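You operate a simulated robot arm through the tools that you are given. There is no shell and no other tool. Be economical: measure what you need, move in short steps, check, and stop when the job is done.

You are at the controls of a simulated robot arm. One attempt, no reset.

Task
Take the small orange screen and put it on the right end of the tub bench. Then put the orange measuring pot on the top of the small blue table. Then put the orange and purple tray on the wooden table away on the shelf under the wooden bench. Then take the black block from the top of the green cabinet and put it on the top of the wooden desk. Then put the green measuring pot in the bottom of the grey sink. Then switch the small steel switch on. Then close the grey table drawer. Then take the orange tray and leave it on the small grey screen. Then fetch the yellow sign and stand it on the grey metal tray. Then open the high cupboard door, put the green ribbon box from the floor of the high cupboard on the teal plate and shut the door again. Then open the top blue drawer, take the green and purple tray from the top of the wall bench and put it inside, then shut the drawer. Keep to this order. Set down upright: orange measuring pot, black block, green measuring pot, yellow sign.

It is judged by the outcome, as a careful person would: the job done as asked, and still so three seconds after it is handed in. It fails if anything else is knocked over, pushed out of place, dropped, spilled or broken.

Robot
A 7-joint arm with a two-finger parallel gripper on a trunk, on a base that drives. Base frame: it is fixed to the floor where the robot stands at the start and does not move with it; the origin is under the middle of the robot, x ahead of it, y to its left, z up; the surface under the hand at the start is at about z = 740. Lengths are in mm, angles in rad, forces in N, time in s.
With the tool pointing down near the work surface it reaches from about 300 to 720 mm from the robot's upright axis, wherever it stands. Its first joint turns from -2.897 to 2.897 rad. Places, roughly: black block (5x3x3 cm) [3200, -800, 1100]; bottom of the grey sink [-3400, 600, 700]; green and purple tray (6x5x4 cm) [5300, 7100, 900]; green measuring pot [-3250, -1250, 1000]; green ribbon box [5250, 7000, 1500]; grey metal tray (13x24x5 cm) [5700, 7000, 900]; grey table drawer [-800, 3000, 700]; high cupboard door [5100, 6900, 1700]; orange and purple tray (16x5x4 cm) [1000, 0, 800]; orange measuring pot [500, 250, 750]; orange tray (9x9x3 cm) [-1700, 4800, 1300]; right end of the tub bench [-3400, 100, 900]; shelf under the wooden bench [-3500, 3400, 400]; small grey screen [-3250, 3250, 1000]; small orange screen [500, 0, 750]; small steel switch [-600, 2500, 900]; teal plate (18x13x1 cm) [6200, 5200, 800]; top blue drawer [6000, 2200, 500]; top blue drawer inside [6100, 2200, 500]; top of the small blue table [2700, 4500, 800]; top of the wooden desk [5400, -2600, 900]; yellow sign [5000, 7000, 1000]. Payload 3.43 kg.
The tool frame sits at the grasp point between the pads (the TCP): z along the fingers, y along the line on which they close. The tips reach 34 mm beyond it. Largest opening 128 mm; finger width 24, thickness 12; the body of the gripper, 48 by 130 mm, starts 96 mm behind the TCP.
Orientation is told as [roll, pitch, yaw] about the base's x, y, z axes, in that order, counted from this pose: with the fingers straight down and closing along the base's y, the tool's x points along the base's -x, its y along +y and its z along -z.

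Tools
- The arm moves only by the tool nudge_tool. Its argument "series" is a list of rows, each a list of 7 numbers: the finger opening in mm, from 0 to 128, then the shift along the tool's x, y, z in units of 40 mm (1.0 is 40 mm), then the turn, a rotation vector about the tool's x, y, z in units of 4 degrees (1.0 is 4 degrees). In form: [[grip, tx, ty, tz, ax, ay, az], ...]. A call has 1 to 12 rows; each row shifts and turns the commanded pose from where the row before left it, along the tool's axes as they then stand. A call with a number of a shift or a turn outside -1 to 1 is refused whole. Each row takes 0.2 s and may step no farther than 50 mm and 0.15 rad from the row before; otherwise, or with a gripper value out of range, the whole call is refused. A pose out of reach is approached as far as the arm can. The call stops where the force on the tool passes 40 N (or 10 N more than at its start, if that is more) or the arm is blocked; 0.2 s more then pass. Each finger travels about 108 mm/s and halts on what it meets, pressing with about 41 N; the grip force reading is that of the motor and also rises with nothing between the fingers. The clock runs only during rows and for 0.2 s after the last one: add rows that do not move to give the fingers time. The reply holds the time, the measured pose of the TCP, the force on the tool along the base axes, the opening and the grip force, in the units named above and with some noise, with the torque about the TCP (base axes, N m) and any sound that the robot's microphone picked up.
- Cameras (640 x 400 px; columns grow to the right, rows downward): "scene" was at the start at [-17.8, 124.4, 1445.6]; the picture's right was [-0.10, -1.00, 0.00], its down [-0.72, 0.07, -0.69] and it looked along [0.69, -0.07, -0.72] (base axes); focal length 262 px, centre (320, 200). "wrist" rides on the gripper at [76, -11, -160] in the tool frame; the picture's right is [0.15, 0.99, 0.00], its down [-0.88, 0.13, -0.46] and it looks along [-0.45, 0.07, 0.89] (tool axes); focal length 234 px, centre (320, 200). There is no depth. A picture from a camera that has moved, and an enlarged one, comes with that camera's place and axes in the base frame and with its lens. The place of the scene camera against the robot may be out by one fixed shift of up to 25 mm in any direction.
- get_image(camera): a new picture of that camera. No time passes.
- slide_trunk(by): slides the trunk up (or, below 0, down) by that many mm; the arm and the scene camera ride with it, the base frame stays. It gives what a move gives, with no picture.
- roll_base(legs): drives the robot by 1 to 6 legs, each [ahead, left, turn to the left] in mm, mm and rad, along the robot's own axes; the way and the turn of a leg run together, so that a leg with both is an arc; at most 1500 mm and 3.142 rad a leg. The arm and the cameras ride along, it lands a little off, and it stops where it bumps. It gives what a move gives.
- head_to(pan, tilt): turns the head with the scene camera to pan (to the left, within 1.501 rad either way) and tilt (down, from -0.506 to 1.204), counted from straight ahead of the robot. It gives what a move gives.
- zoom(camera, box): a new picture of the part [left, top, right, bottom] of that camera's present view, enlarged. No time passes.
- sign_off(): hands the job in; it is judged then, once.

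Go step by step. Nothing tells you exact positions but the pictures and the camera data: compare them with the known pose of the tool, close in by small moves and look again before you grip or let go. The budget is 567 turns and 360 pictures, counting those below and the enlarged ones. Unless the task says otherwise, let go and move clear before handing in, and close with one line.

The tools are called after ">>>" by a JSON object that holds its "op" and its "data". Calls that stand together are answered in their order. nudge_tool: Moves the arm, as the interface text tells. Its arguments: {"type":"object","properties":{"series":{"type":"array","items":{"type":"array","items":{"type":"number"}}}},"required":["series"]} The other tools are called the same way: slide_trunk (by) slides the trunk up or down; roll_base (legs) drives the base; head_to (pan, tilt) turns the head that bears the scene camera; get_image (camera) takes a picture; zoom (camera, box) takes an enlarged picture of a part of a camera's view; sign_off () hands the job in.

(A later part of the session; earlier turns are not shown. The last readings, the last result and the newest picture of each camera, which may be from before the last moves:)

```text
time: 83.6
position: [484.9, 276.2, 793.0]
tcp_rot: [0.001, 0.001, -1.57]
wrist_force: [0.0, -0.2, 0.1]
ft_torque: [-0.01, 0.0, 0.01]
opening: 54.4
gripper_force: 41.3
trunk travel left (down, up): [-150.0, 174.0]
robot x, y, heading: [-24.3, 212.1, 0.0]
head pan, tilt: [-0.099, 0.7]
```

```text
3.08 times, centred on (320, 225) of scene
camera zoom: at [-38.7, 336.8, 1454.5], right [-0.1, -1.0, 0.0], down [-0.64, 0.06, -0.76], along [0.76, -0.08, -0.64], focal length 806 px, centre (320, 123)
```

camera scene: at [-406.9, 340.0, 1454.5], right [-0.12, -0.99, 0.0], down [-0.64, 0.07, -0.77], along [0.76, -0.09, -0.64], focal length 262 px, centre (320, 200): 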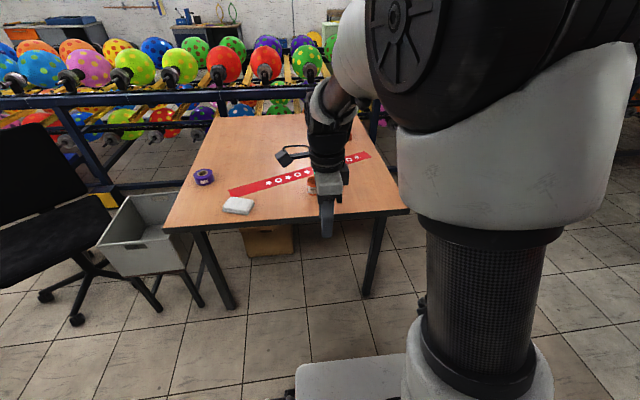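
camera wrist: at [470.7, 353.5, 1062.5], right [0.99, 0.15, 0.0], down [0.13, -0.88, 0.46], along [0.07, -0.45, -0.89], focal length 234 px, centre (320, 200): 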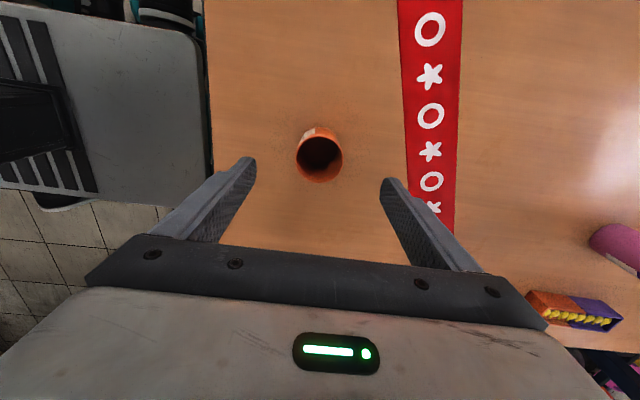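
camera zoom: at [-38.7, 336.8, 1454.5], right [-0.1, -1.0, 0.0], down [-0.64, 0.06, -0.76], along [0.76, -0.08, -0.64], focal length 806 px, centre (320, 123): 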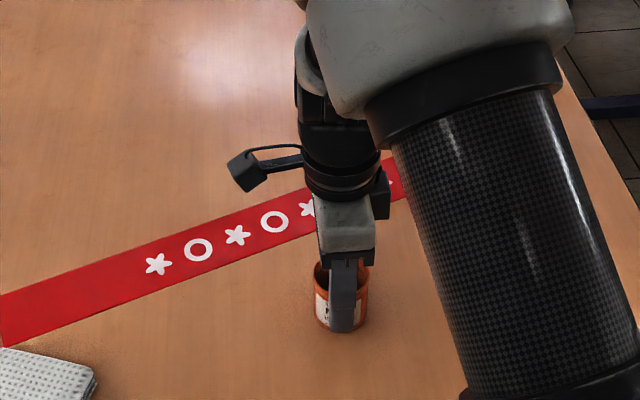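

Pot gripped (54 mm). Lifting, then backing off and turning to look north for the route.

>>> {"op": "nudge_tool", "data": {"series": [[0, 0, 0, -0.3, 0, 0, 0], [0, 0, 0, -0.6, 0, 0, 0], [0, 0, 0, -0.9, 0, 0, 0], [0, 0, 0, -0.9, 0, 0, 0], [0, 0, 0, -0.9, 0, 0, 0], [0, 0, 0, -0.9, 0, 0, 0], [0, 0, 0, -0.9, 0, 0, 0], [0, 0, -0.9, 0, 0, 0, 0], [0, 0, -0.9, 0, 0, 0, 0], [0, 0, 0, 0, 0, 0, 0]]}}

>>> {"op": "roll_base", "data": {"legs": [[-270, 0, 0], [0, 0, 1.57]]}}

>>> {"op": "head_to", "data": {"pan": -0.2, "tilt": 0.5}}

>>> {"op": "get_image", "data": {"camera": "scene"}}

>>> {"op": "get_image", "data": {"camera": "wrist"}}

```text
time: 85.8
position: [411.8, 274.1, 1009.0]
tcp_rot: [0.002, 0.0, -1.57]
wrist_force: [-1.0, -0.1, -0.8]
ft_torque: [-0.02, 0.0, -0.01]
opening: 54.7
gripper_force: 41.0
trunk travel left (down, up): [-150.0, 174.0]
robot x, y, heading: [-25.7, 211.6, -0.0]
head pan, tilt: [-0.099, 0.7]
```

```text
time: 91.7
position: [-367.9, 649.5, 1008.7]
tcp_rot: [-0.001, 0.001, 0.033]
wrist_force: [0.2, -0.6, -0.2]
ft_torque: [-0.01, -0.01, 0.01]
opening: 54.6
gripper_force: 40.8
trunk travel left (down, up): [-150.0, 174.0]
robot x, y, heading: [-293.5, 214.5, 1.605]
head pan, tilt: [-0.099, 0.7]
```

```text
time: 92.4
position: [-368.6, 649.1, 1007.7]
tcp_rot: [-0.001, -0.001, 0.031]
wrist_force: [-0.3, -0.6, -0.1]
ft_torque: [-0.01, 0.07, -0.02]
opening: 54.4
gripper_force: 40.8
trunk travel left (down, up): [-150.0, 174.0]
robot x, y, heading: [-295.8, 212.5, 1.607]
head pan, tilt: [-0.201, 0.499]
```

```text
324 pictures are left
camera scene: at [-422.9, 200.2, 1472.1], right [0.99, -0.17, 0.0], down [-0.08, -0.47, -0.88], along [0.15, 0.87, -0.48], focal length 262 px, centre (320, 200)
```

scene: 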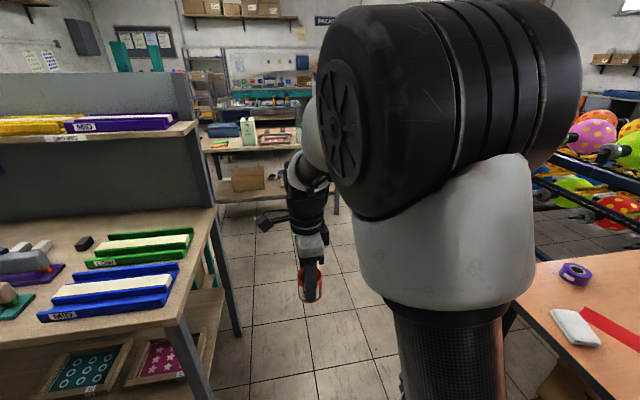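

```text
323 pictures are left
camera wrist: at [-442.4, 634.6, 1166.9], right [-0.18, 0.98, 0.0], down [0.88, 0.16, 0.46], along [0.45, 0.08, -0.89], focal length 234 px, centre (320, 200)
```

wrist: 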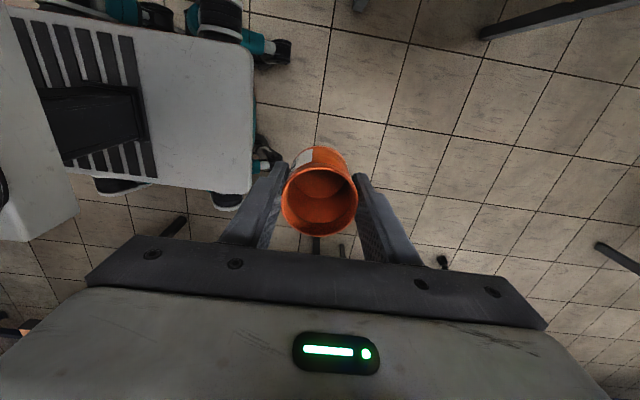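

The arm hides the right-forward area; panning more to see the chair and rack passage.

>>> {"op": "head_to", "data": {"pan": -1.1, "tilt": 0.35}}

>>> {"op": "get_image", "data": {"camera": "scene"}}

```text
time: 93.6
position: [-368.5, 649.1, 1009.1]
tcp_rot: [0.001, 0.001, 0.033]
wrist_force: [-1.2, 0.1, -0.3]
ft_torque: [0.02, -0.02, -0.02]
opening: 54.5
gripper_force: 41.1
trunk travel left (down, up): [-150.0, 174.0]
robot x, y, heading: [-291.8, 211.2, 1.599]
head pan, tilt: [-1.1, 0.351]
```

```text
322 pictures are left
camera scene: at [-356.6, 155.5, 1485.8], right [0.48, -0.88, 0.0], down [-0.3, -0.17, -0.94], along [0.82, 0.45, -0.34], focal length 262 px, centre (320, 200)
```

scene: 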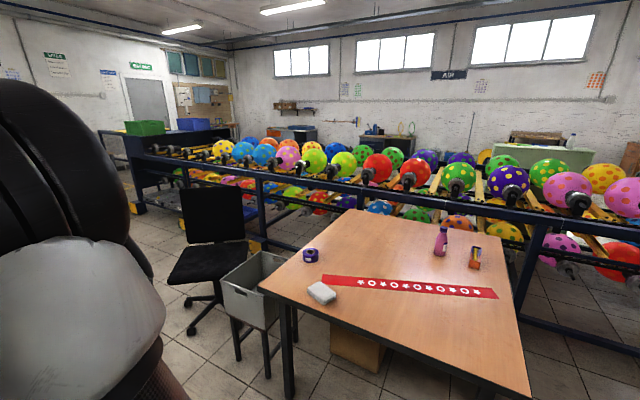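

The corridor to the north is clear at x≈-200 (chair at x>390). Driving north along it.

>>> {"op": "roll_base", "data": {"legs": [[0, -80, -0.03], [1200, 0, 0]]}}

>>> {"op": "head_to", "data": {"pan": -1.3, "tilt": 0.4}}

>>> {"op": "get_image", "data": {"camera": "scene"}}

>>> {"op": "head_to", "data": {"pan": 0.3, "tilt": 0.4}}

>>> {"op": "get_image", "data": {"camera": "scene"}}

```text
time: 100.7
position: [-300.0, 1839.4, 1008.2]
tcp_rot: [0.001, 0.0, 0.021]
wrist_force: [-0.8, 0.1, -0.5]
ft_torque: [0.0, 0.02, 0.03]
opening: 54.4
gripper_force: 41.1
trunk travel left (down, up): [-150.0, 174.0]
robot x, y, heading: [-229.3, 1400.0, 1.59]
head pan, tilt: [-1.1, 0.351]
```

```text
time: 101.4
position: [-299.7, 1839.0, 1007.3]
tcp_rot: [0.0, -0.001, 0.021]
wrist_force: [-0.4, 0.7, -0.6]
ft_torque: [0.01, 0.02, -0.02]
opening: 54.4
gripper_force: 41.0
trunk travel left (down, up): [-150.0, 174.0]
robot x, y, heading: [-226.7, 1400.6, 1.588]
head pan, tilt: [-1.3, 0.4]
```

```text
321 pictures are left
camera scene: at [-286.5, 1328.7, 1481.3], right [0.29, -0.96, 0.0], down [-0.37, -0.11, -0.92], along [0.88, 0.27, -0.39], focal length 262 px, centre (320, 200)
```

scene: 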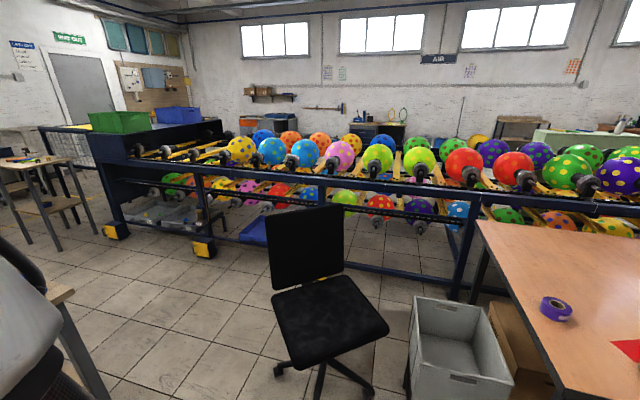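

```text
time: 103.1
position: [-299.0, 1840.4, 1007.8]
tcp_rot: [0.0, 0.0, 0.021]
wrist_force: [1.2, 0.7, 0.4]
ft_torque: [0.02, 0.02, 0.01]
opening: 54.4
gripper_force: 41.7
trunk travel left (down, up): [-150.0, 174.0]
robot x, y, heading: [-230.1, 1401.6, 1.595]
head pan, tilt: [0.3, 0.4]
```

```text
320 pictures are left
camera scene: at [-404.4, 1389.9, 1481.3], right [0.95, 0.32, 0.0], down [0.12, -0.37, -0.92], along [-0.29, 0.87, -0.39], focal length 262 px, centre (320, 200)
```

scene: 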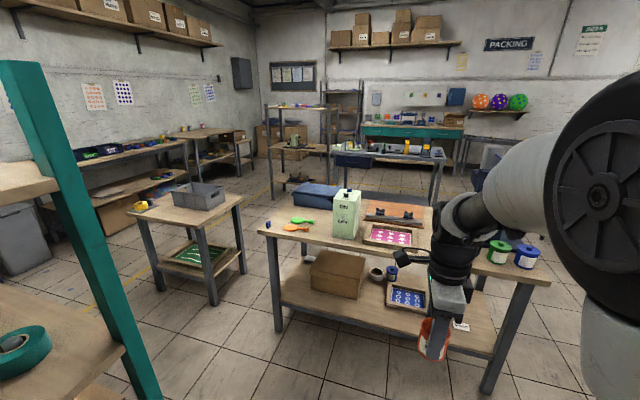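

There is a gap between the chair and the central table's corner. I need the base's own size first, so I look down at it.

>>> {"op": "head_to", "data": {"pan": -1.5, "tilt": 1.2}}

>>> {"op": "get_image", "data": {"camera": "scene"}}

>>> {"op": "head_to", "data": {"pan": 1.5, "tilt": 1.2}}

>>> {"op": "get_image", "data": {"camera": "scene"}}

```text
time: 104.9
position: [-299.0, 1840.2, 1007.9]
tcp_rot: [0.0, 0.0, 0.021]
wrist_force: [-0.8, -0.5, -1.5]
ft_torque: [-0.01, 0.0, -0.03]
opening: 54.6
gripper_force: 41.1
trunk travel left (down, up): [-150.0, 174.0]
robot x, y, heading: [-231.1, 1404.5, 1.593]
head pan, tilt: [-1.499, 1.201]
```

```text
319 pictures are left
camera scene: at [-319.5, 1307.2, 1418.5], right [0.09, -1.0, 0.0], down [-0.93, -0.09, -0.36], along [0.36, 0.03, -0.93], focal length 262 px, centre (320, 200)
```

scene: 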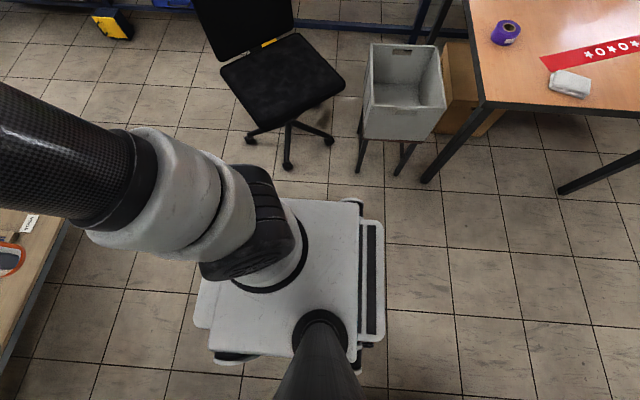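

```text
time: 107.5
position: [-299.8, 1839.4, 1008.2]
tcp_rot: [0.0, -0.001, 0.021]
wrist_force: [0.3, 0.3, -0.6]
ft_torque: [0.05, -0.01, -0.02]
opening: 54.5
gripper_force: 41.4
trunk travel left (down, up): [-150.0, 174.0]
robot x, y, heading: [-226.4, 1403.9, 1.591]
head pan, tilt: [1.499, 1.201]
```

```text
318 pictures are left
camera scene: at [-431.0, 1304.8, 1418.5], right [0.05, 1.0, 0.0], down [0.93, -0.05, -0.36], along [-0.36, 0.02, -0.93], focal length 262 px, centre (320, 200)
```

scene: 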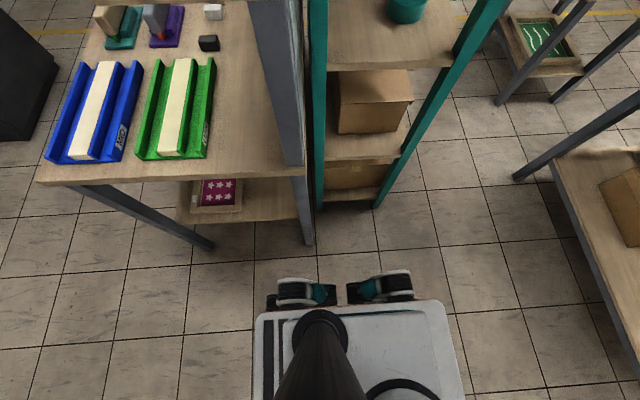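

Base is roughly ±330 × ±360 mm. The gap between chair wheel (594,1829) and table leg (177,2525) is about 810 mm, so I'll pass squarely at heading 0.54 in short steps.

>>> {"op": "roll_base", "data": {"legs": [[0, 0, -1.051], [424, 348, 0]]}}

>>> {"op": "head_to", "data": {"pan": -1.0, "tilt": 1.0}}

>>> {"op": "get_image", "data": {"camera": "scene"}}

>>> {"op": "head_to", "data": {"pan": 0.9, "tilt": 0.9}}

>>> {"op": "get_image", "data": {"camera": "scene"}}

```text
time: 114.1
position: [300.7, 2201.9, 1008.5]
tcp_rot: [0.0, 0.0, -1.033]
wrist_force: [0.2, -0.1, -0.1]
ft_torque: [-0.04, 0.01, 0.0]
opening: 54.3
gripper_force: 41.2
trunk travel left (down, up): [-150.0, 174.0]
robot x, y, heading: [-43.1, 1924.4, 0.539]
head pan, tilt: [1.499, 1.201]
```

```text
time: 116.4
position: [302.1, 2202.1, 1008.4]
tcp_rot: [0.001, 0.001, -1.034]
wrist_force: [-0.2, 0.5, -0.2]
ft_torque: [-0.03, -0.01, 0.03]
opening: 54.5
gripper_force: 41.1
trunk travel left (down, up): [-150.0, 174.0]
robot x, y, heading: [-44.0, 1923.5, 0.536]
head pan, tilt: [-1.0, 1.0]
```

```text
317 pictures are left
camera scene: at [-138.0, 1961.8, 1431.1], right [-0.45, -0.89, 0.0], down [-0.75, 0.38, -0.54], along [0.48, -0.24, -0.84], focal length 262 px, centre (320, 200)
```

scene: 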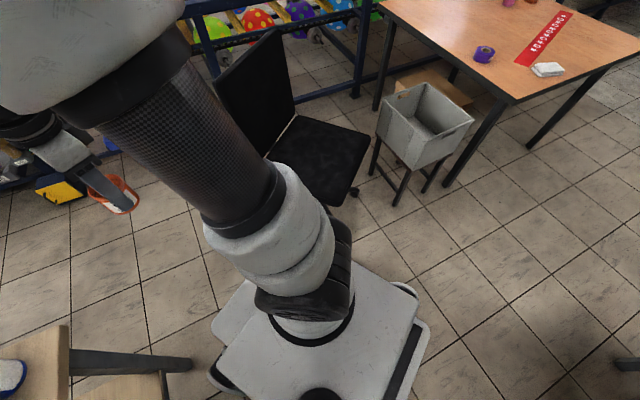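

```text
time: 118.2
position: [301.5, 2203.2, 1007.2]
tcp_rot: [-0.001, 0.001, -1.035]
wrist_force: [-0.3, -0.2, -0.4]
ft_torque: [-0.01, -0.01, -0.01]
opening: 54.8
gripper_force: 40.8
trunk travel left (down, up): [-150.0, 174.0]
robot x, y, heading: [-44.4, 1929.7, 0.537]
head pan, tilt: [0.901, 0.901]
```

```text
316 pictures are left
camera scene: at [-190.2, 2067.7, 1438.3], right [0.99, -0.13, 0.0], down [-0.1, -0.78, -0.62], along [0.08, 0.62, -0.78], focal length 262 px, centre (320, 200)
```

scene: 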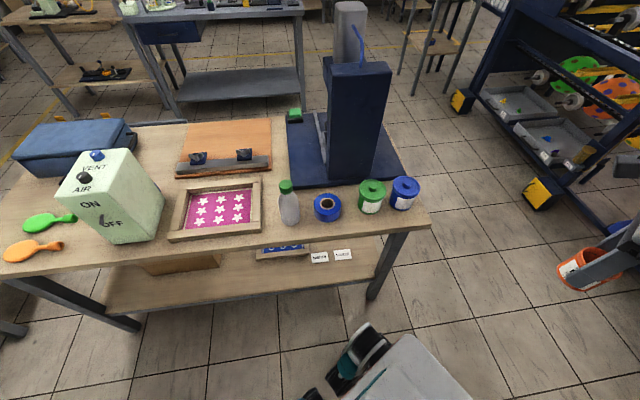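

Gap measurements confirmed (leg 391 mm to the left, chair wheel 412 mm to the right of the track). Driving through.

>>> {"op": "roll_base", "data": {"legs": [[500, -8, 0], [450, 0, 0]]}}

>>> {"op": "head_to", "data": {"pan": 0.75, "tilt": 0.35}}

>>> {"op": "get_image", "data": {"camera": "scene"}}

>>> {"op": "head_to", "data": {"pan": -1.3, "tilt": 0.7}}

>>> {"op": "get_image", "data": {"camera": "scene"}}

```text
time: 123.5
position: [1118.4, 2692.7, 1008.2]
tcp_rot: [-0.001, -0.001, -1.017]
wrist_force: [-0.1, -0.8, -0.1]
ft_torque: [-0.01, -0.04, -0.02]
opening: 54.5
gripper_force: 41.5
trunk travel left (down, up): [-150.0, 174.0]
robot x, y, heading: [776.2, 2410.9, 0.558]
head pan, tilt: [0.901, 0.901]
```

```text
time: 124.5
position: [1117.9, 2692.9, 1008.3]
tcp_rot: [0.0, -0.001, -1.015]
wrist_force: [-0.6, 0.5, -0.1]
ft_torque: [-0.03, -0.01, -0.06]
opening: 54.2
gripper_force: 41.1
trunk travel left (down, up): [-150.0, 174.0]
robot x, y, heading: [775.9, 2406.2, 0.559]
head pan, tilt: [0.75, 0.351]
```

```text
315 pictures are left
camera scene: at [644.3, 2563.9, 1485.8], right [0.96, -0.26, 0.0], down [-0.09, -0.33, -0.94], along [0.25, 0.91, -0.34], focal length 262 px, centre (320, 200)
```

scene: 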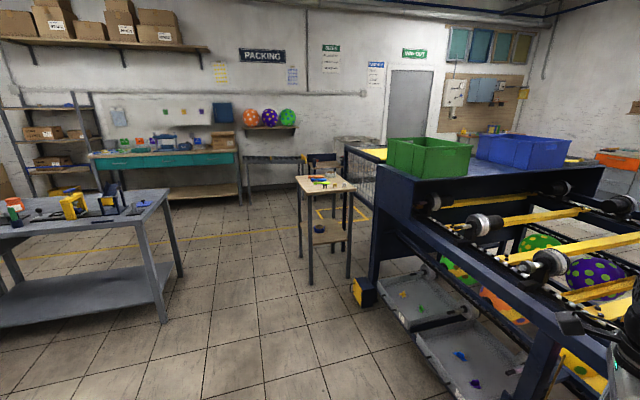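

```text
time: 126.5
position: [1117.7, 2694.1, 1007.9]
tcp_rot: [0.0, 0.0, -1.017]
wrist_force: [-0.5, 0.4, -0.6]
ft_torque: [-0.01, 0.02, 0.01]
opening: 54.4
gripper_force: 41.4
trunk travel left (down, up): [-150.0, 174.0]
robot x, y, heading: [776.7, 2410.1, 0.549]
head pan, tilt: [-1.3, 0.7]
```

```text
314 pictures are left
camera scene: at [682.2, 2416.4, 1454.5], right [-0.68, -0.73, 0.0], down [-0.47, 0.44, -0.77], along [0.56, -0.52, -0.64], focal length 262 px, centre (320, 200)
```

scene: 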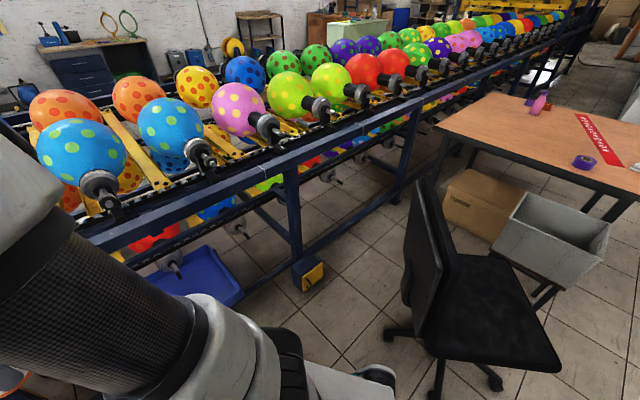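

Passed the chair cleanly. The blue table lies east beyond the rack's far end, so I go north up the aisle and look again.

>>> {"op": "roll_base", "data": {"legs": [[0, 0, 1.015], [1300, 250, 0], [1200, 0, 0]]}}

>>> {"op": "head_to", "data": {"pan": -1.3, "tilt": 0.4}}

>>> {"op": "get_image", "data": {"camera": "scene"}}

>>> {"op": "head_to", "data": {"pan": 0.3, "tilt": 0.3}}

>>> {"op": "get_image", "data": {"camera": "scene"}}

```text
time: 141.4
position: [426.7, 5342.5, 1008.7]
tcp_rot: [0.0, 0.0, 0.015]
wrist_force: [0.6, 0.2, 0.0]
ft_torque: [0.02, 0.0, 0.01]
opening: 54.4
gripper_force: 41.1
trunk travel left (down, up): [-150.0, 174.0]
robot x, y, heading: [491.7, 4905.8, 1.587]
head pan, tilt: [-1.3, 0.7]
```

```text
time: 142.2
position: [426.3, 5342.0, 1007.7]
tcp_rot: [0.0, 0.001, 0.014]
wrist_force: [0.2, -0.7, -0.6]
ft_torque: [0.02, -0.02, 0.0]
opening: 54.3
gripper_force: 40.9
trunk travel left (down, up): [-150.0, 174.0]
robot x, y, heading: [488.5, 4906.0, 1.583]
head pan, tilt: [-1.3, 0.4]
```

```text
313 pictures are left
camera scene: at [435.4, 4831.2, 1481.2], right [0.28, -0.96, 0.0], down [-0.37, -0.11, -0.92], along [0.88, 0.26, -0.39], focal length 262 px, centre (320, 200)
```

scene: 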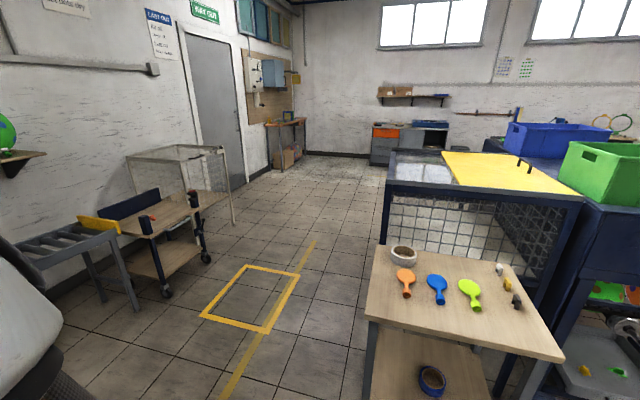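

```text
time: 143.9
position: [424.8, 5342.4, 1008.0]
tcp_rot: [0.001, -0.001, 0.012]
wrist_force: [1.0, -0.5, 0.6]
ft_torque: [0.01, -0.01, -0.02]
opening: 54.2
gripper_force: 40.8
trunk travel left (down, up): [-150.0, 174.0]
robot x, y, heading: [492.5, 4907.7, 1.587]
head pan, tilt: [0.3, 0.3]
```

```text
312 pictures are left
camera scene: at [317.7, 4894.1, 1490.6], right [0.95, 0.31, 0.0], down [0.09, -0.28, -0.96], along [-0.29, 0.91, -0.3], focal length 262 px, centre (320, 200)
```

scene: 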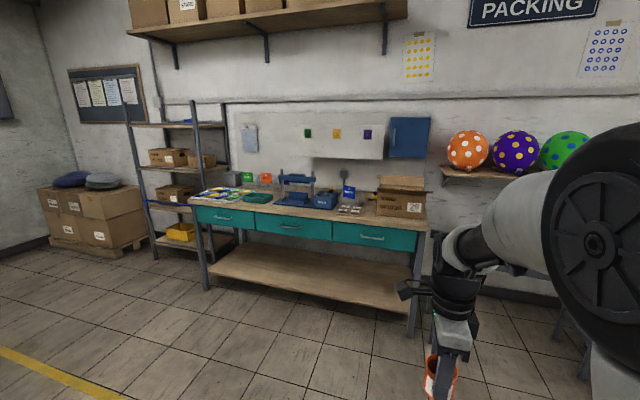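

I see a navy caged table with a yellow flap at about [2700, 4500]. Zooming in on it.

>>> {"op": "head_to", "data": {"pan": -1.3, "tilt": 0.4}}

>>> {"op": "zoom", "data": {"camera": "scene", "box": [360, 80, 620, 280]}}

```text
time: 145.6
position: [425.1, 5342.1, 1008.4]
tcp_rot: [0.0, 0.001, 0.015]
wrist_force: [0.8, 0.3, 0.3]
ft_torque: [-0.02, 0.02, 0.03]
opening: 54.2
gripper_force: 41.2
trunk travel left (down, up): [-150.0, 174.0]
robot x, y, heading: [492.9, 4901.2, 1.585]
head pan, tilt: [-1.3, 0.4]
```

```text
2.00 times, centred on (490, 180) of scene
camera zoom: at [435.4, 4831.3, 1481.3], right [0.28, -0.96, 0.0], down [-0.37, -0.11, -0.92], along [0.88, 0.26, -0.39], focal length 524 px, centre (-20, 240)
```

zoom: 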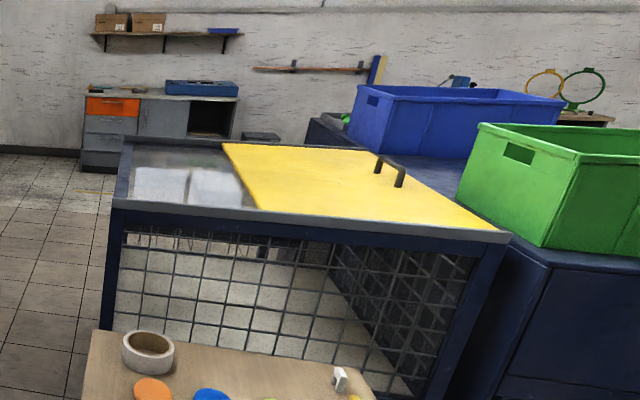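

That caged navy table seems to be it. I'll go round the wooden stand along y≈5600 to its north side.

>>> {"op": "roll_base", "data": {"legs": [[700, 0, 0], [0, 0, -1.587], [1200, 0, 0], [700, 0, 0]]}}

>>> {"op": "head_to", "data": {"pan": -1.1, "tilt": 0.6}}

>>> {"op": "get_image", "data": {"camera": "scene"}}

>>> {"op": "head_to", "data": {"pan": 0.5, "tilt": 0.4}}

>>> {"op": "get_image", "data": {"camera": "scene"}}

```text
time: 162.5
position: [2822.1, 5619.2, 1008.8]
tcp_rot: [0.0, 0.0, -1.592]
wrist_force: [0.1, -1.0, 0.5]
ft_torque: [0.02, 0.0, -0.02]
opening: 54.2
gripper_force: 40.8
trunk travel left (down, up): [-150.0, 174.0]
robot x, y, heading: [2381.8, 5569.0, -0.018]
head pan, tilt: [-1.3, 0.4]
```

```text
time: 163.2
position: [2822.2, 5618.5, 1008.8]
tcp_rot: [0.0, -0.002, -1.592]
wrist_force: [0.8, 0.1, -0.1]
ft_torque: [0.02, 0.0, 0.0]
opening: 54.5
gripper_force: 41.1
trunk travel left (down, up): [-150.0, 174.0]
robot x, y, heading: [2380.4, 5566.3, -0.023]
head pan, tilt: [-1.1, 0.6]
```

```text
310 pictures are left
camera scene: at [2326.2, 5622.1, 1463.1], right [-0.9, -0.43, 0.0], down [-0.25, 0.51, -0.83], along [0.36, -0.74, -0.56], focal length 262 px, centre (320, 200)
```

scene: 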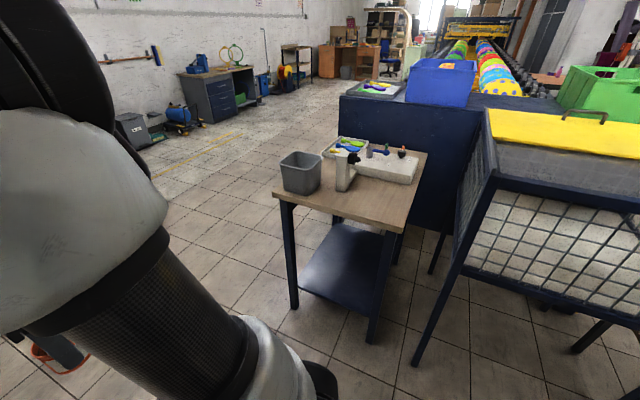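

```text
time: 164.9
position: [2821.3, 5620.6, 1007.9]
tcp_rot: [0.0, -0.001, -1.592]
wrist_force: [-0.6, 0.4, 0.0]
ft_torque: [0.02, 0.0, 0.04]
opening: 54.5
gripper_force: 41.2
trunk travel left (down, up): [-150.0, 174.0]
robot x, y, heading: [2384.5, 5567.9, -0.025]
head pan, tilt: [0.499, 0.4]
```

```text
309 pictures are left
camera scene: at [2370.1, 5744.2, 1481.3], right [0.46, -0.89, 0.0], down [-0.35, -0.18, -0.92], along [0.82, 0.42, -0.39], focal length 262 px, centre (320, 200)
```

scene: 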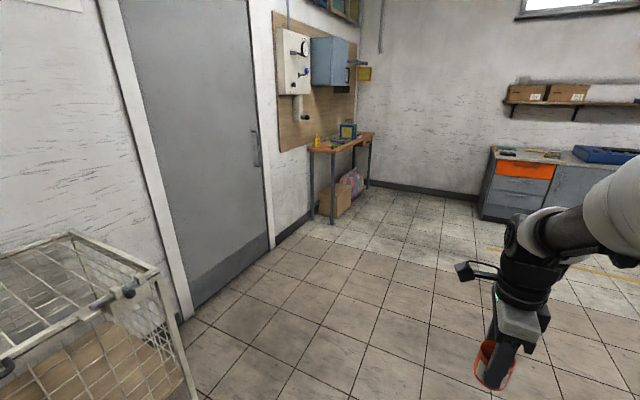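

Now I see the real small blue table: navy legs, wooden top, about x 2355–2968, y 4000–4800, with free space at its front-right corner. Turning to face it and approaching.

>>> {"op": "roll_base", "data": {"legs": [[0, 0, -1.547], [300, 218, 0]]}}

>>> {"op": "head_to", "data": {"pan": 0.1, "tilt": 0.75}}

>>> {"op": "get_image", "data": {"camera": "scene"}}

>>> {"op": "get_image", "data": {"camera": "wrist"}}

```text
time: 171.5
position: [2656.2, 4826.0, 1008.6]
tcp_rot: [-0.002, 0.0, 3.135]
wrist_force: [-0.7, -0.7, -0.8]
ft_torque: [-0.03, 0.0, 0.01]
opening: 54.2
gripper_force: 41.5
trunk travel left (down, up): [-150.0, 174.0]
robot x, y, heading: [2598.9, 5265.7, -1.575]
head pan, tilt: [0.499, 0.4]
```

```text
time: 172.3
position: [2655.5, 4826.6, 1008.1]
tcp_rot: [0.003, 0.0, 3.134]
wrist_force: [0.0, -0.5, 0.5]
ft_torque: [0.02, -0.01, -0.01]
opening: 54.0
gripper_force: 40.9
trunk travel left (down, up): [-150.0, 174.0]
robot x, y, heading: [2597.7, 5262.9, -1.576]
head pan, tilt: [0.099, 0.75]
```

```text
308 pictures are left
camera scene: at [2738.9, 5262.7, 1450.3], right [-1.0, -0.09, 0.0], down [-0.06, 0.68, -0.73], along [0.07, -0.73, -0.68], focal length 262 px, centre (320, 200)
```

scene: 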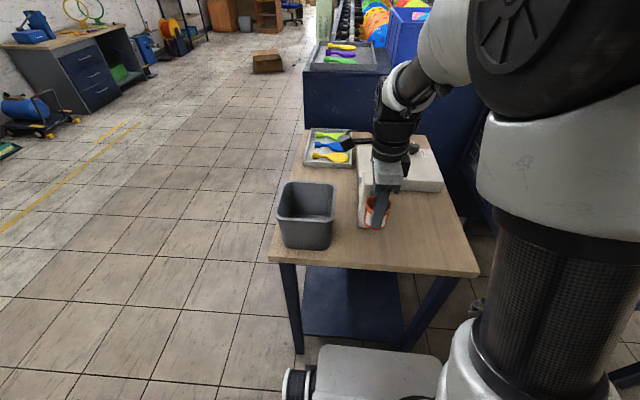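

```text
307 pictures are left
camera wrist: at [2733.3, 4836.3, 1167.1], right [0.14, -0.99, 0.0], down [-0.88, -0.12, 0.46], along [-0.45, -0.06, -0.89], focal length 234 px, centre (320, 200)
```

wrist: 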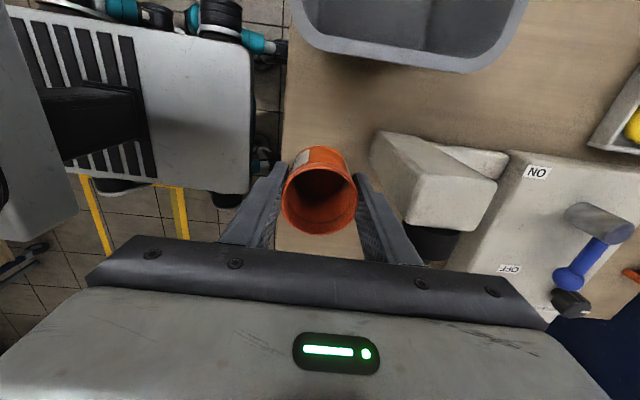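

The table's west front area (≈[2470, 4710]) is free of the bin and the white device. Moving the pot there.

>>> {"op": "nudge_tool", "data": {"series": [[0, -0.775, 0.483, 0, 0, 0, 0], [0, -0.775, 0.483, 0, 0, 0, 0], [0, -0.775, 0.483, 0, 0, 0, 0], [0, -0.775, 0.483, 0, 0, 0, 0], [0, -0.775, 0.483, 0, 0, 0, 0], [0, -0.775, 0.483, 0, 0, 0, 0], [0, 0, 0, 0, 0, 0, 0]]}}

>>> {"op": "get_image", "data": {"camera": "wrist"}}

>>> {"op": "get_image", "data": {"camera": "scene"}}

```text
time: 173.9
position: [2469.1, 4710.7, 1008.1]
tcp_rot: [0.0, 0.0, 3.134]
wrist_force: [0.4, -0.9, -0.2]
ft_torque: [0.01, 0.0, -0.02]
opening: 54.1
gripper_force: 41.1
trunk travel left (down, up): [-150.0, 174.0]
robot x, y, heading: [2598.2, 5267.4, -1.578]
head pan, tilt: [0.099, 0.75]
```

```text
306 pictures are left
camera wrist: at [2545.8, 4721.0, 1166.6], right [0.14, -0.99, 0.0], down [-0.88, -0.12, 0.46], along [-0.45, -0.06, -0.89], focal length 234 px, centre (320, 200)
```

wrist: 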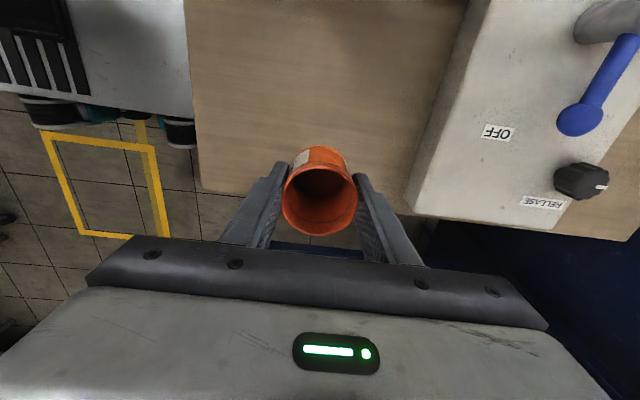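

```text
305 pictures are left
camera scene: at [2738.7, 5262.6, 1450.2], right [-1.0, -0.09, 0.0], down [-0.06, 0.68, -0.73], along [0.07, -0.73, -0.68], focal length 262 px, centre (320, 200)
```

scene: 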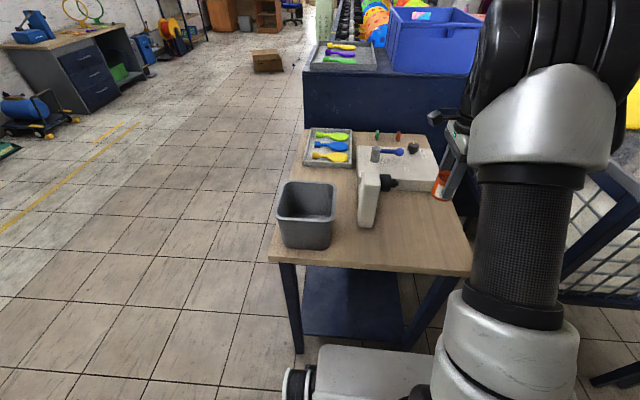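

Table's west edge is x≈2372; shifting 25 mm inward and lowering.

>>> {"op": "nudge_tool", "data": {"series": [[0, 0.65, 0, 0, 0, 0, 0], [0, 0, 0, 0.8, 0, 0, 0], [0, 0, 0, 0.8, 0, 0, 0], [0, 0, 0, 0.5, 0, 0, 0], [0, 0, 0, 0, 0, 0, 0]]}}

>>> {"op": "get_image", "data": {"camera": "wrist"}}

>>> {"op": "zoom", "data": {"camera": "scene", "box": [340, 120, 500, 280]}}

```text
time: 175.1
position: [2495.4, 4713.3, 922.4]
tcp_rot: [0.0, -0.001, 3.134]
wrist_force: [0.0, 0.1, -0.4]
ft_torque: [-0.01, 0.0, -0.03]
opening: 54.3
gripper_force: 41.3
trunk travel left (down, up): [-150.0, 174.0]
robot x, y, heading: [2598.1, 5263.1, -1.58]
head pan, tilt: [0.099, 0.75]
```

```text
304 pictures are left
camera wrist: at [2572.5, 4722.8, 1081.4], right [0.14, -0.99, 0.0], down [-0.88, -0.12, 0.46], along [-0.45, -0.06, -0.89], focal length 234 px, centre (320, 200)
```

wrist: 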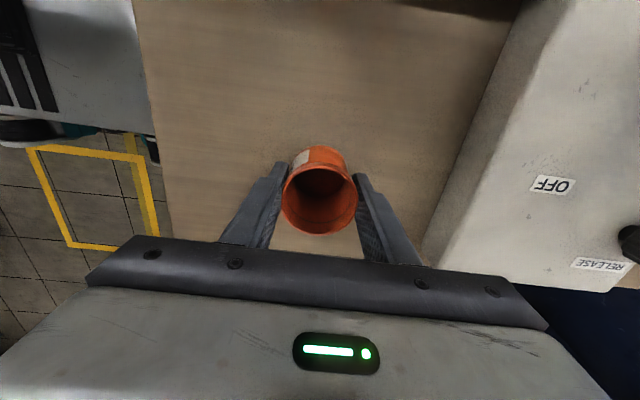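

```text
2.50 times, centred on (420, 200) of scene
camera zoom: at [2738.8, 5262.7, 1450.2], right [-1.0, -0.09, 0.0], down [-0.06, 0.68, -0.73], along [0.07, -0.73, -0.68], focal length 655 px, centre (70, 200)
```

zoom: 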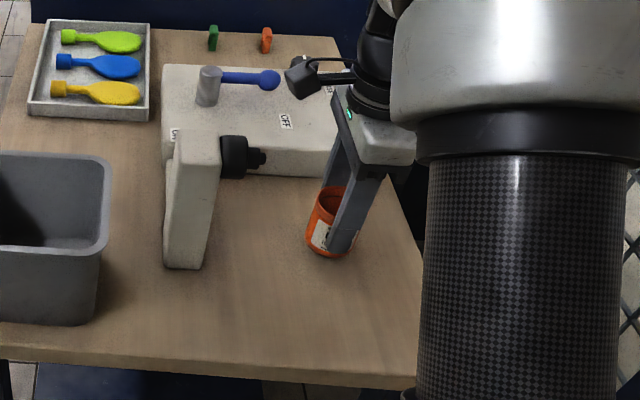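

Clear all round. Lowering gently until contact.

>>> {"op": "nudge_tool", "data": {"series": [[0, 0, 0, 0.3, 0, 0, 0], [0, 0, 0, 0.2, 0, 0, 0], [0, 0, 0, 0.1, 0, 0, 0], [0, 0, 0, 0.1, 0, 0, 0], [0, 0, 0, 0.1, 0, 0, 0], [0, 0, 0, 0, 0, 0, 0]]}}

```text
time: 176.5
position: [2495.9, 4710.7, 894.8]
tcp_rot: [0.008, -0.002, 3.135]
wrist_force: [-1.7, 2.8, 37.7]
ft_torque: [0.33, 0.13, -0.01]
opening: 54.4
gripper_force: 41.4
trunk travel left (down, up): [-150.0, 174.0]
robot x, y, heading: [2596.3, 5267.0, -1.58]
head pan, tilt: [0.099, 0.75]
```

Down on the table. Relieving, opening and rising straight up.

>>> {"op": "nudge_tool", "data": {"series": [[0, 0, 0, -0.05, 0, 0, 0], [60, 0, 0, 0, 0, 0, 0], [80, 0, 0, 0, 0, 0, 0], [90, 0, 0, 0, 0, 0, 0], [90, 0, 0, -0.6, 0, 0, 0], [90, 0, 0, -0.9, 0, 0, 0], [90, 0, 0, -0.9, 0, 0, 0], [90, 0, 0, -0.9, 0, 0, 0], [90, 0, 0, 0, 0, 0, 0]]}}

>>> {"op": "get_image", "data": {"camera": "wrist"}}

```text
time: 178.5
position: [2496.3, 4712.2, 1027.8]
tcp_rot: [-0.002, -0.001, 3.135]
wrist_force: [-0.2, 0.1, -0.4]
ft_torque: [0.01, 0.0, -0.02]
opening: 90.0
gripper_force: 0.1
trunk travel left (down, up): [-150.0, 174.0]
robot x, y, heading: [2597.8, 5265.1, -1.577]
head pan, tilt: [0.099, 0.75]
```

```text
302 pictures are left
camera wrist: at [2573.1, 4721.1, 1186.2], right [0.14, -0.99, 0.0], down [-0.88, -0.12, 0.46], along [-0.45, -0.06, -0.89], focal length 234 px, centre (320, 200)
```

wrist: 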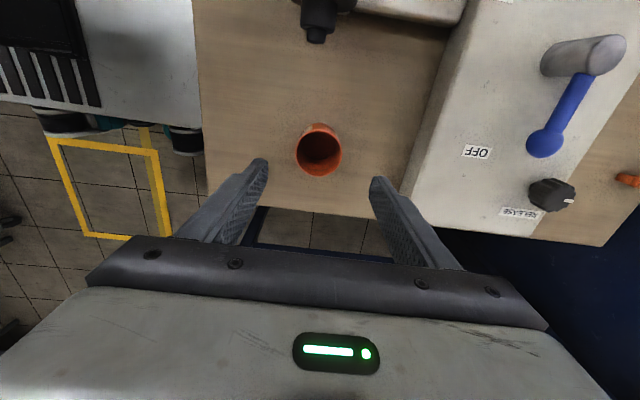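

Pot stands upright on the blue table. Next the orange-and-purple tray: retracting the arm and driving back round to the aisle.

>>> {"op": "nudge_tool", "data": {"series": [[90, 0.75, -0.5, 0, 0, 0, 0], [90, 0.75, -0.5, 0, 0, 0, 0], [90, 0.75, -0.5, 0, 0, 0, 0], [90, 0.75, -0.5, 0, 0, 0, 0], [90, 0.7, -0.45, 0, 0, 0, 0], [90, 0.7, -0.4, 0, 0, 0, 0]]}}

>>> {"op": "roll_base", "data": {"legs": [[-320, 0, 0], [0, 0, 1.577], [-1100, 0, 0], [-1000, 0, 0], [0, 0, -1.57]]}}

```text
time: 179.5
position: [2590.6, 4783.2, 1028.5]
tcp_rot: [0.011, -0.017, 3.11]
wrist_force: [-4.4, 2.0, 1.8]
ft_torque: [-0.09, 0.11, -0.22]
opening: 89.4
gripper_force: 0.0
trunk travel left (down, up): [-150.0, 174.0]
robot x, y, heading: [2598.2, 5262.6, -1.581]
head pan, tilt: [0.099, 0.75]
stopped in row 4: the force on the tool passed its limit at 53 N (the readings are from after the stop); the commanded pose is now the measured one
```

```text
time: 199.5
position: [516.0, 5074.7, 1027.2]
tcp_rot: [0.009, -0.016, -3.133]
wrist_force: [-0.3, 0.0, -0.8]
ft_torque: [-0.02, 0.01, 0.02]
opening: 90.1
gripper_force: 0.0
trunk travel left (down, up): [-150.0, 174.0]
robot x, y, heading: [503.0, 5553.9, -1.545]
head pan, tilt: [0.099, 0.75]
```

The retract touched something (53 N) near the white device. I must check that nothing was shifted, so I go back for a look.

>>> {"op": "roll_base", "data": {"legs": [[0, 1300, -0.02], [0, 650, 0]]}}

>>> {"op": "head_to", "data": {"pan": 0.1, "tilt": 0.6}}

>>> {"op": "get_image", "data": {"camera": "scene"}}

>>> {"op": "zoom", "data": {"camera": "scene", "box": [200, 60, 400, 240]}}

```text
time: 218.6
position: [2469.8, 5120.0, 1028.8]
tcp_rot: [0.011, -0.015, -3.135]
wrist_force: [0.2, -0.8, -0.6]
ft_torque: [-0.01, 0.02, -0.01]
opening: 89.8
gripper_force: 0.1
trunk travel left (down, up): [-150.0, 174.0]
robot x, y, heading: [2461.0, 5602.2, -1.54]
head pan, tilt: [0.099, 0.75]
```

```text
time: 219.2
position: [2469.1, 5120.8, 1028.0]
tcp_rot: [0.01, -0.015, -3.134]
wrist_force: [-0.8, 0.3, 0.1]
ft_torque: [-0.01, 0.02, -0.01]
opening: 89.9
gripper_force: 0.1
trunk travel left (down, up): [-150.0, 174.0]
robot x, y, heading: [2457.8, 5602.0, -1.542]
head pan, tilt: [0.099, 0.6]
```

```text
301 pictures are left
camera scene: at [2598.2, 5600.1, 1463.0], right [-0.99, -0.13, 0.0], down [-0.07, 0.56, -0.82], along [0.1, -0.82, -0.57], focal length 262 px, centre (320, 200)
```

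scene: 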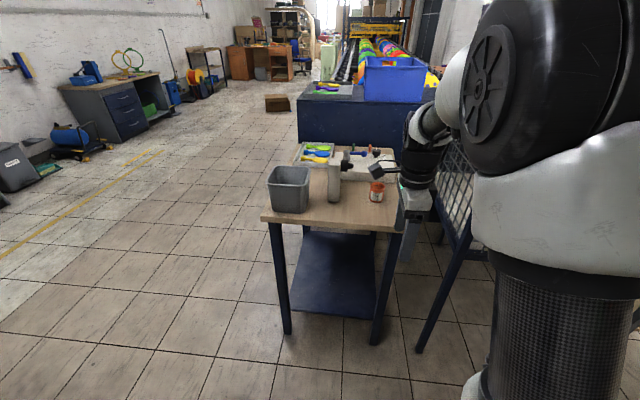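

```text
2.22 times, centred on (300, 150) of scene
camera zoom: at [2598.2, 5600.1, 1463.0], right [-0.99, -0.13, 0.0], down [-0.07, 0.56, -0.82], along [0.1, -0.82, -0.57], focal length 582 px, centre (364, 311)
```

zoom: 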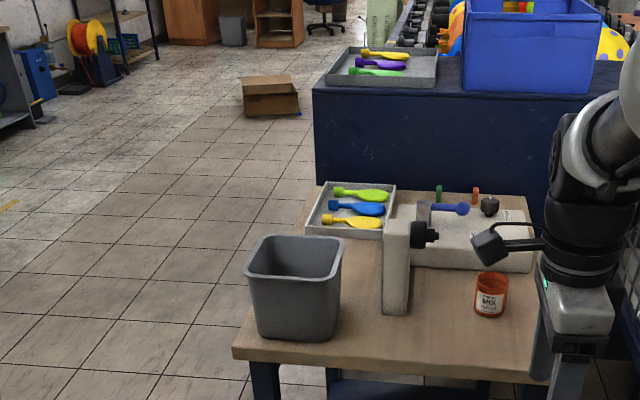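

Device and pot are unmoved. Returning west, then south down the aisle.

>>> {"op": "roll_base", "data": {"legs": [[0, -1000, -0.029], [0, -950, 0], [1400, 0, 0], [1400, 0, 0]]}}

>>> {"op": "head_to", "data": {"pan": 0.0, "tilt": 0.7}}

>>> {"op": "get_image", "data": {"camera": "scene"}}

```text
time: 251.4
position: [562.5, 2328.2, 1029.1]
tcp_rot: [0.011, -0.015, -3.126]
wrist_force: [-1.1, 0.5, -0.3]
ft_torque: [0.0, 0.02, -0.02]
opening: 90.1
gripper_force: 0.0
trunk travel left (down, up): [-150.0, 174.0]
robot x, y, heading: [545.5, 2812.2, -1.537]
head pan, tilt: [0.099, 0.6]
```

```text
time: 252.1
position: [563.9, 2328.3, 1027.8]
tcp_rot: [0.011, -0.015, -3.126]
wrist_force: [-0.6, -0.5, -0.2]
ft_torque: [0.03, 0.01, 0.0]
opening: 89.7
gripper_force: 0.0
trunk travel left (down, up): [-150.0, 174.0]
robot x, y, heading: [547.4, 2810.6, -1.537]
head pan, tilt: [0.0, 0.7]
```

```text
299 pictures are left
camera scene: at [679.3, 2812.4, 1454.5], right [-1.0, -0.04, 0.0], down [-0.02, 0.64, -0.77], along [0.03, -0.76, -0.64], focal length 262 px, centre (320, 200)
```

scene: 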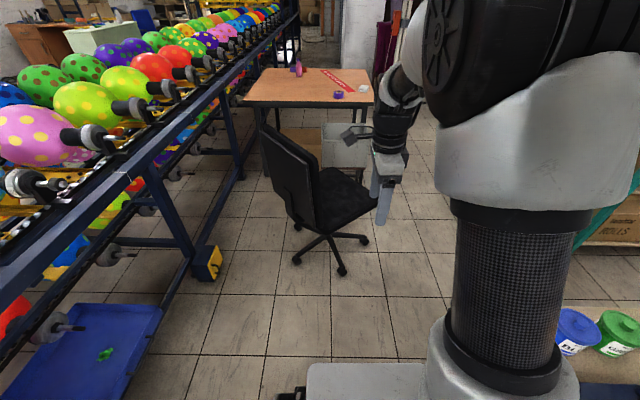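

Chair position re-confirmed. Lining up on the same gap line, facing south-west this time.

>>> {"op": "roll_base", "data": {"legs": [[0, 150, 0], [0, 0, -1.066]]}}

```text
time: 256.9
position: [289.6, 2560.4, 1027.8]
tcp_rot: [0.01, -0.016, 2.111]
wrist_force: [0.4, -0.2, 0.7]
ft_torque: [0.0, 0.03, -0.02]
opening: 89.8
gripper_force: 0.1
trunk travel left (down, up): [-150.0, 174.0]
robot x, y, heading: [705.2, 2816.8, -2.58]
head pan, tilt: [0.0, 0.7]
```

>>> {"op": "roll_base", "data": {"legs": [[156, 382, -0.023]]}}

```text
time: 261.1
position: [346.2, 2172.8, 1027.7]
tcp_rot: [0.01, -0.015, 2.08]
wrist_force: [-0.1, -0.2, -0.1]
ft_torque: [0.03, 0.0, -0.01]
opening: 89.9
gripper_force: 0.1
trunk travel left (down, up): [-150.0, 174.0]
robot x, y, heading: [765.0, 2416.4, -2.608]
head pan, tilt: [0.0, 0.7]
```

>>> {"op": "roll_base", "data": {"legs": [[450, 15, 0], [500, 0, 0]]}}

>>> {"op": "head_to", "data": {"pan": 0.9, "tilt": 0.8}}

>>> {"op": "get_image", "data": {"camera": "scene"}}

```text
time: 266.4
position: [-474.6, 1669.2, 1027.7]
tcp_rot: [0.01, -0.016, 2.082]
wrist_force: [0.2, 0.3, 0.5]
ft_torque: [-0.02, -0.03, 0.02]
opening: 90.2
gripper_force: 0.0
trunk travel left (down, up): [-150.0, 174.0]
robot x, y, heading: [-58.1, 1916.1, -2.61]
head pan, tilt: [0.0, 0.7]
```

```text
time: 267.6
position: [-473.9, 1670.7, 1027.8]
tcp_rot: [0.009, -0.017, 2.085]
wrist_force: [-0.5, -0.5, 0.1]
ft_torque: [-0.02, -0.02, -0.02]
opening: 90.0
gripper_force: 0.0
trunk travel left (down, up): [-150.0, 174.0]
robot x, y, heading: [-53.0, 1911.3, -2.608]
head pan, tilt: [0.901, 0.799]
```

```text
298 pictures are left
camera scene: at [72.3, 1751.0, 1446.2], right [-0.99, 0.14, 0.0], down [0.1, 0.71, -0.7], along [-0.1, -0.69, -0.72], focal length 262 px, centre (320, 200)
```

scene: 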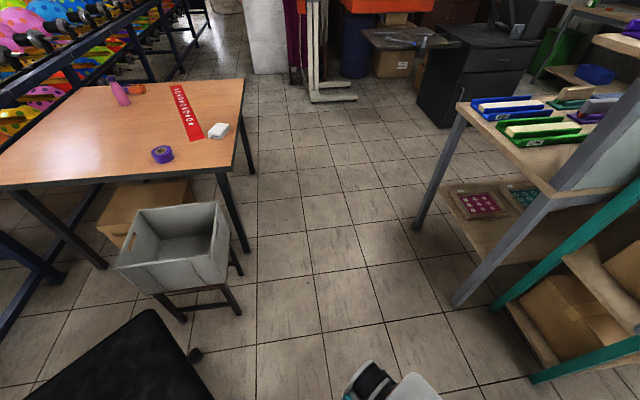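

Through again without contact. Now south along the corridor, then east along the south side of the wooden table.

>>> {"op": "roll_base", "data": {"legs": [[0, 0, 1.037], [513, -175, 0], [1000, 0, 0], [850, 110, 0], [0, 0, 1.571]]}}

>>> {"op": "head_to", "data": {"pan": 0.1, "tilt": 0.5}}

>>> {"op": "get_image", "data": {"camera": "scene"}}

```text
time: 286.2
position: [342.5, -420.9, 1027.9]
tcp_rot: [0.011, -0.017, -1.576]
wrist_force: [0.1, -0.1, 0.0]
ft_torque: [0.01, 0.01, 0.0]
opening: 90.2
gripper_force: 0.0
trunk travel left (down, up): [-150.0, 174.0]
robot x, y, heading: [-140.2, -427.3, 0.015]
head pan, tilt: [0.901, 0.799]
```

```text
time: 287.4
position: [342.8, -420.5, 1028.4]
tcp_rot: [0.01, -0.017, -1.576]
wrist_force: [-0.6, 1.0, 0.6]
ft_torque: [-0.02, 0.03, -0.02]
opening: 90.1
gripper_force: 0.0
trunk travel left (down, up): [-150.0, 174.0]
robot x, y, heading: [-140.7, -429.3, 0.015]
head pan, tilt: [0.099, 0.499]
```

```text
297 pictures are left
camera scene: at [-148.8, -285.7, 1472.1], right [0.12, -0.99, 0.0], down [-0.48, -0.06, -0.88], along [0.87, 0.1, -0.48], focal length 262 px, centre (320, 200)
```

scene: 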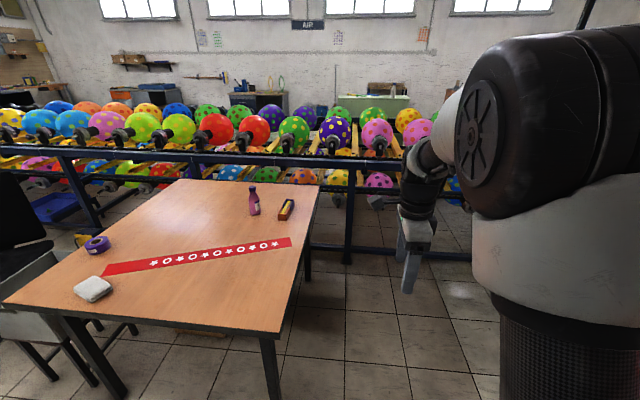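

Tray at about [996, 30] with the table's south edge y≈-115. Turning to face north here, then sidestepping east.

>>> {"op": "roll_base", "data": {"legs": [[0, 0, 1.556], [-100, -1100, 0]]}}

>>> {"op": "head_to", "data": {"pan": 0.1, "tilt": 0.8}}

>>> {"op": "get_image", "data": {"camera": "scene"}}

>>> {"op": "get_image", "data": {"camera": "wrist"}}

```text
time: 302.4
position: [984.3, -35.0, 1027.6]
tcp_rot: [0.01, -0.017, -0.014]
wrist_force: [-0.3, 0.0, 0.8]
ft_torque: [0.01, -0.01, -0.04]
opening: 89.8
gripper_force: 0.0
trunk travel left (down, up): [-150.0, 174.0]
robot x, y, heading: [989.7, -520.9, 1.577]
head pan, tilt: [0.099, 0.499]
```

```text
time: 303.2
position: [984.6, -34.4, 1028.5]
tcp_rot: [0.008, -0.015, -0.013]
wrist_force: [0.2, -0.5, 0.1]
ft_torque: [-0.01, 0.02, -0.03]
opening: 89.8
gripper_force: 0.0
trunk travel left (down, up): [-150.0, 174.0]
robot x, y, heading: [984.5, -512.2, 1.579]
head pan, tilt: [0.099, 0.799]
```

```text
296 pictures are left
camera scene: at [831.0, -535.8, 1446.3], right [0.99, 0.11, 0.0], down [0.08, -0.71, -0.7], along [-0.07, 0.69, -0.72], focal length 262 px, centre (320, 200)
```

scene: 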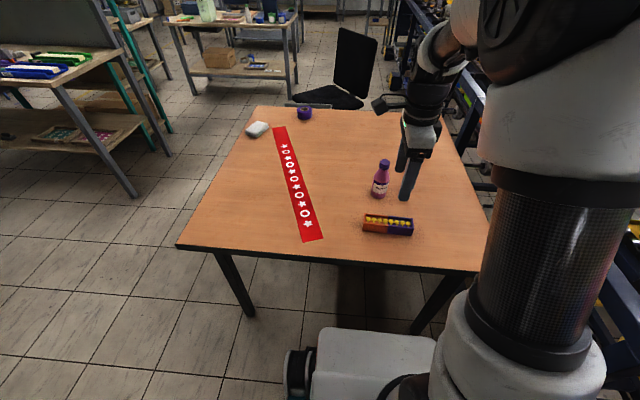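

```text
295 pictures are left
camera wrist: at [907.7, -47.1, 1185.7], right [-0.13, 0.99, 0.01], down [0.88, 0.11, 0.47], along [0.47, 0.07, -0.88], focal length 234 px, centre (320, 200)
```

wrist: 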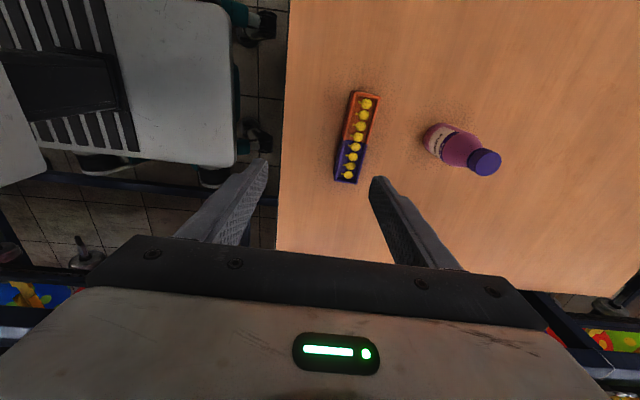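

Tray centre at about [1002, 30], long axis along x, width across y — good for the current hand. Moving above it.

>>> {"op": "nudge_tool", "data": {"series": [[90, -0.22, 0.81, 0, 0.13, 0.22, 0], [90, -0.22, 0.81, 0, 0, 0, 0.2], [90, 0, 0, 0.9, 0, 0, 0], [90, 0, 0, 0.9, 0, 0, 0], [90, 0, 0, 0.9, 0, 0, 0], [90, 0, 0, 0, 0, 0, 0]]}}

>>> {"op": "get_image", "data": {"camera": "wrist"}}

```text
time: 304.6
position: [1001.0, 30.1, 922.7]
tcp_rot: [0.001, -0.001, -0.028]
wrist_force: [-0.5, -0.3, -0.1]
ft_torque: [0.02, -0.01, 0.0]
opening: 90.2
gripper_force: 0.0
trunk travel left (down, up): [-150.0, 174.0]
robot x, y, heading: [984.6, -517.2, 1.579]
head pan, tilt: [0.099, 0.799]
```

```text
294 pictures are left
camera wrist: at [926.9, 20.1, 1080.2], right [-0.12, 0.99, 0.0], down [0.88, 0.1, 0.46], along [0.45, 0.06, -0.89], focal length 234 px, centre (320, 200)
```

wrist: 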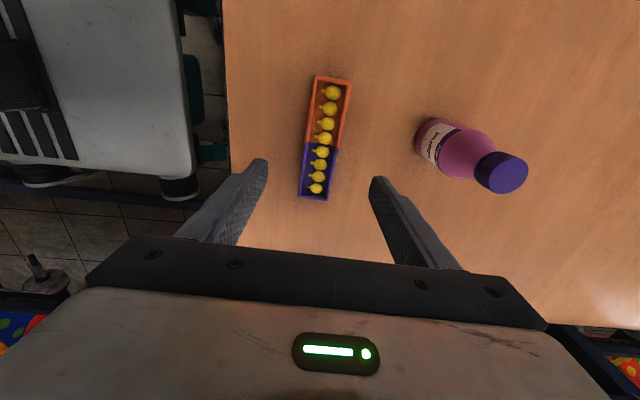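

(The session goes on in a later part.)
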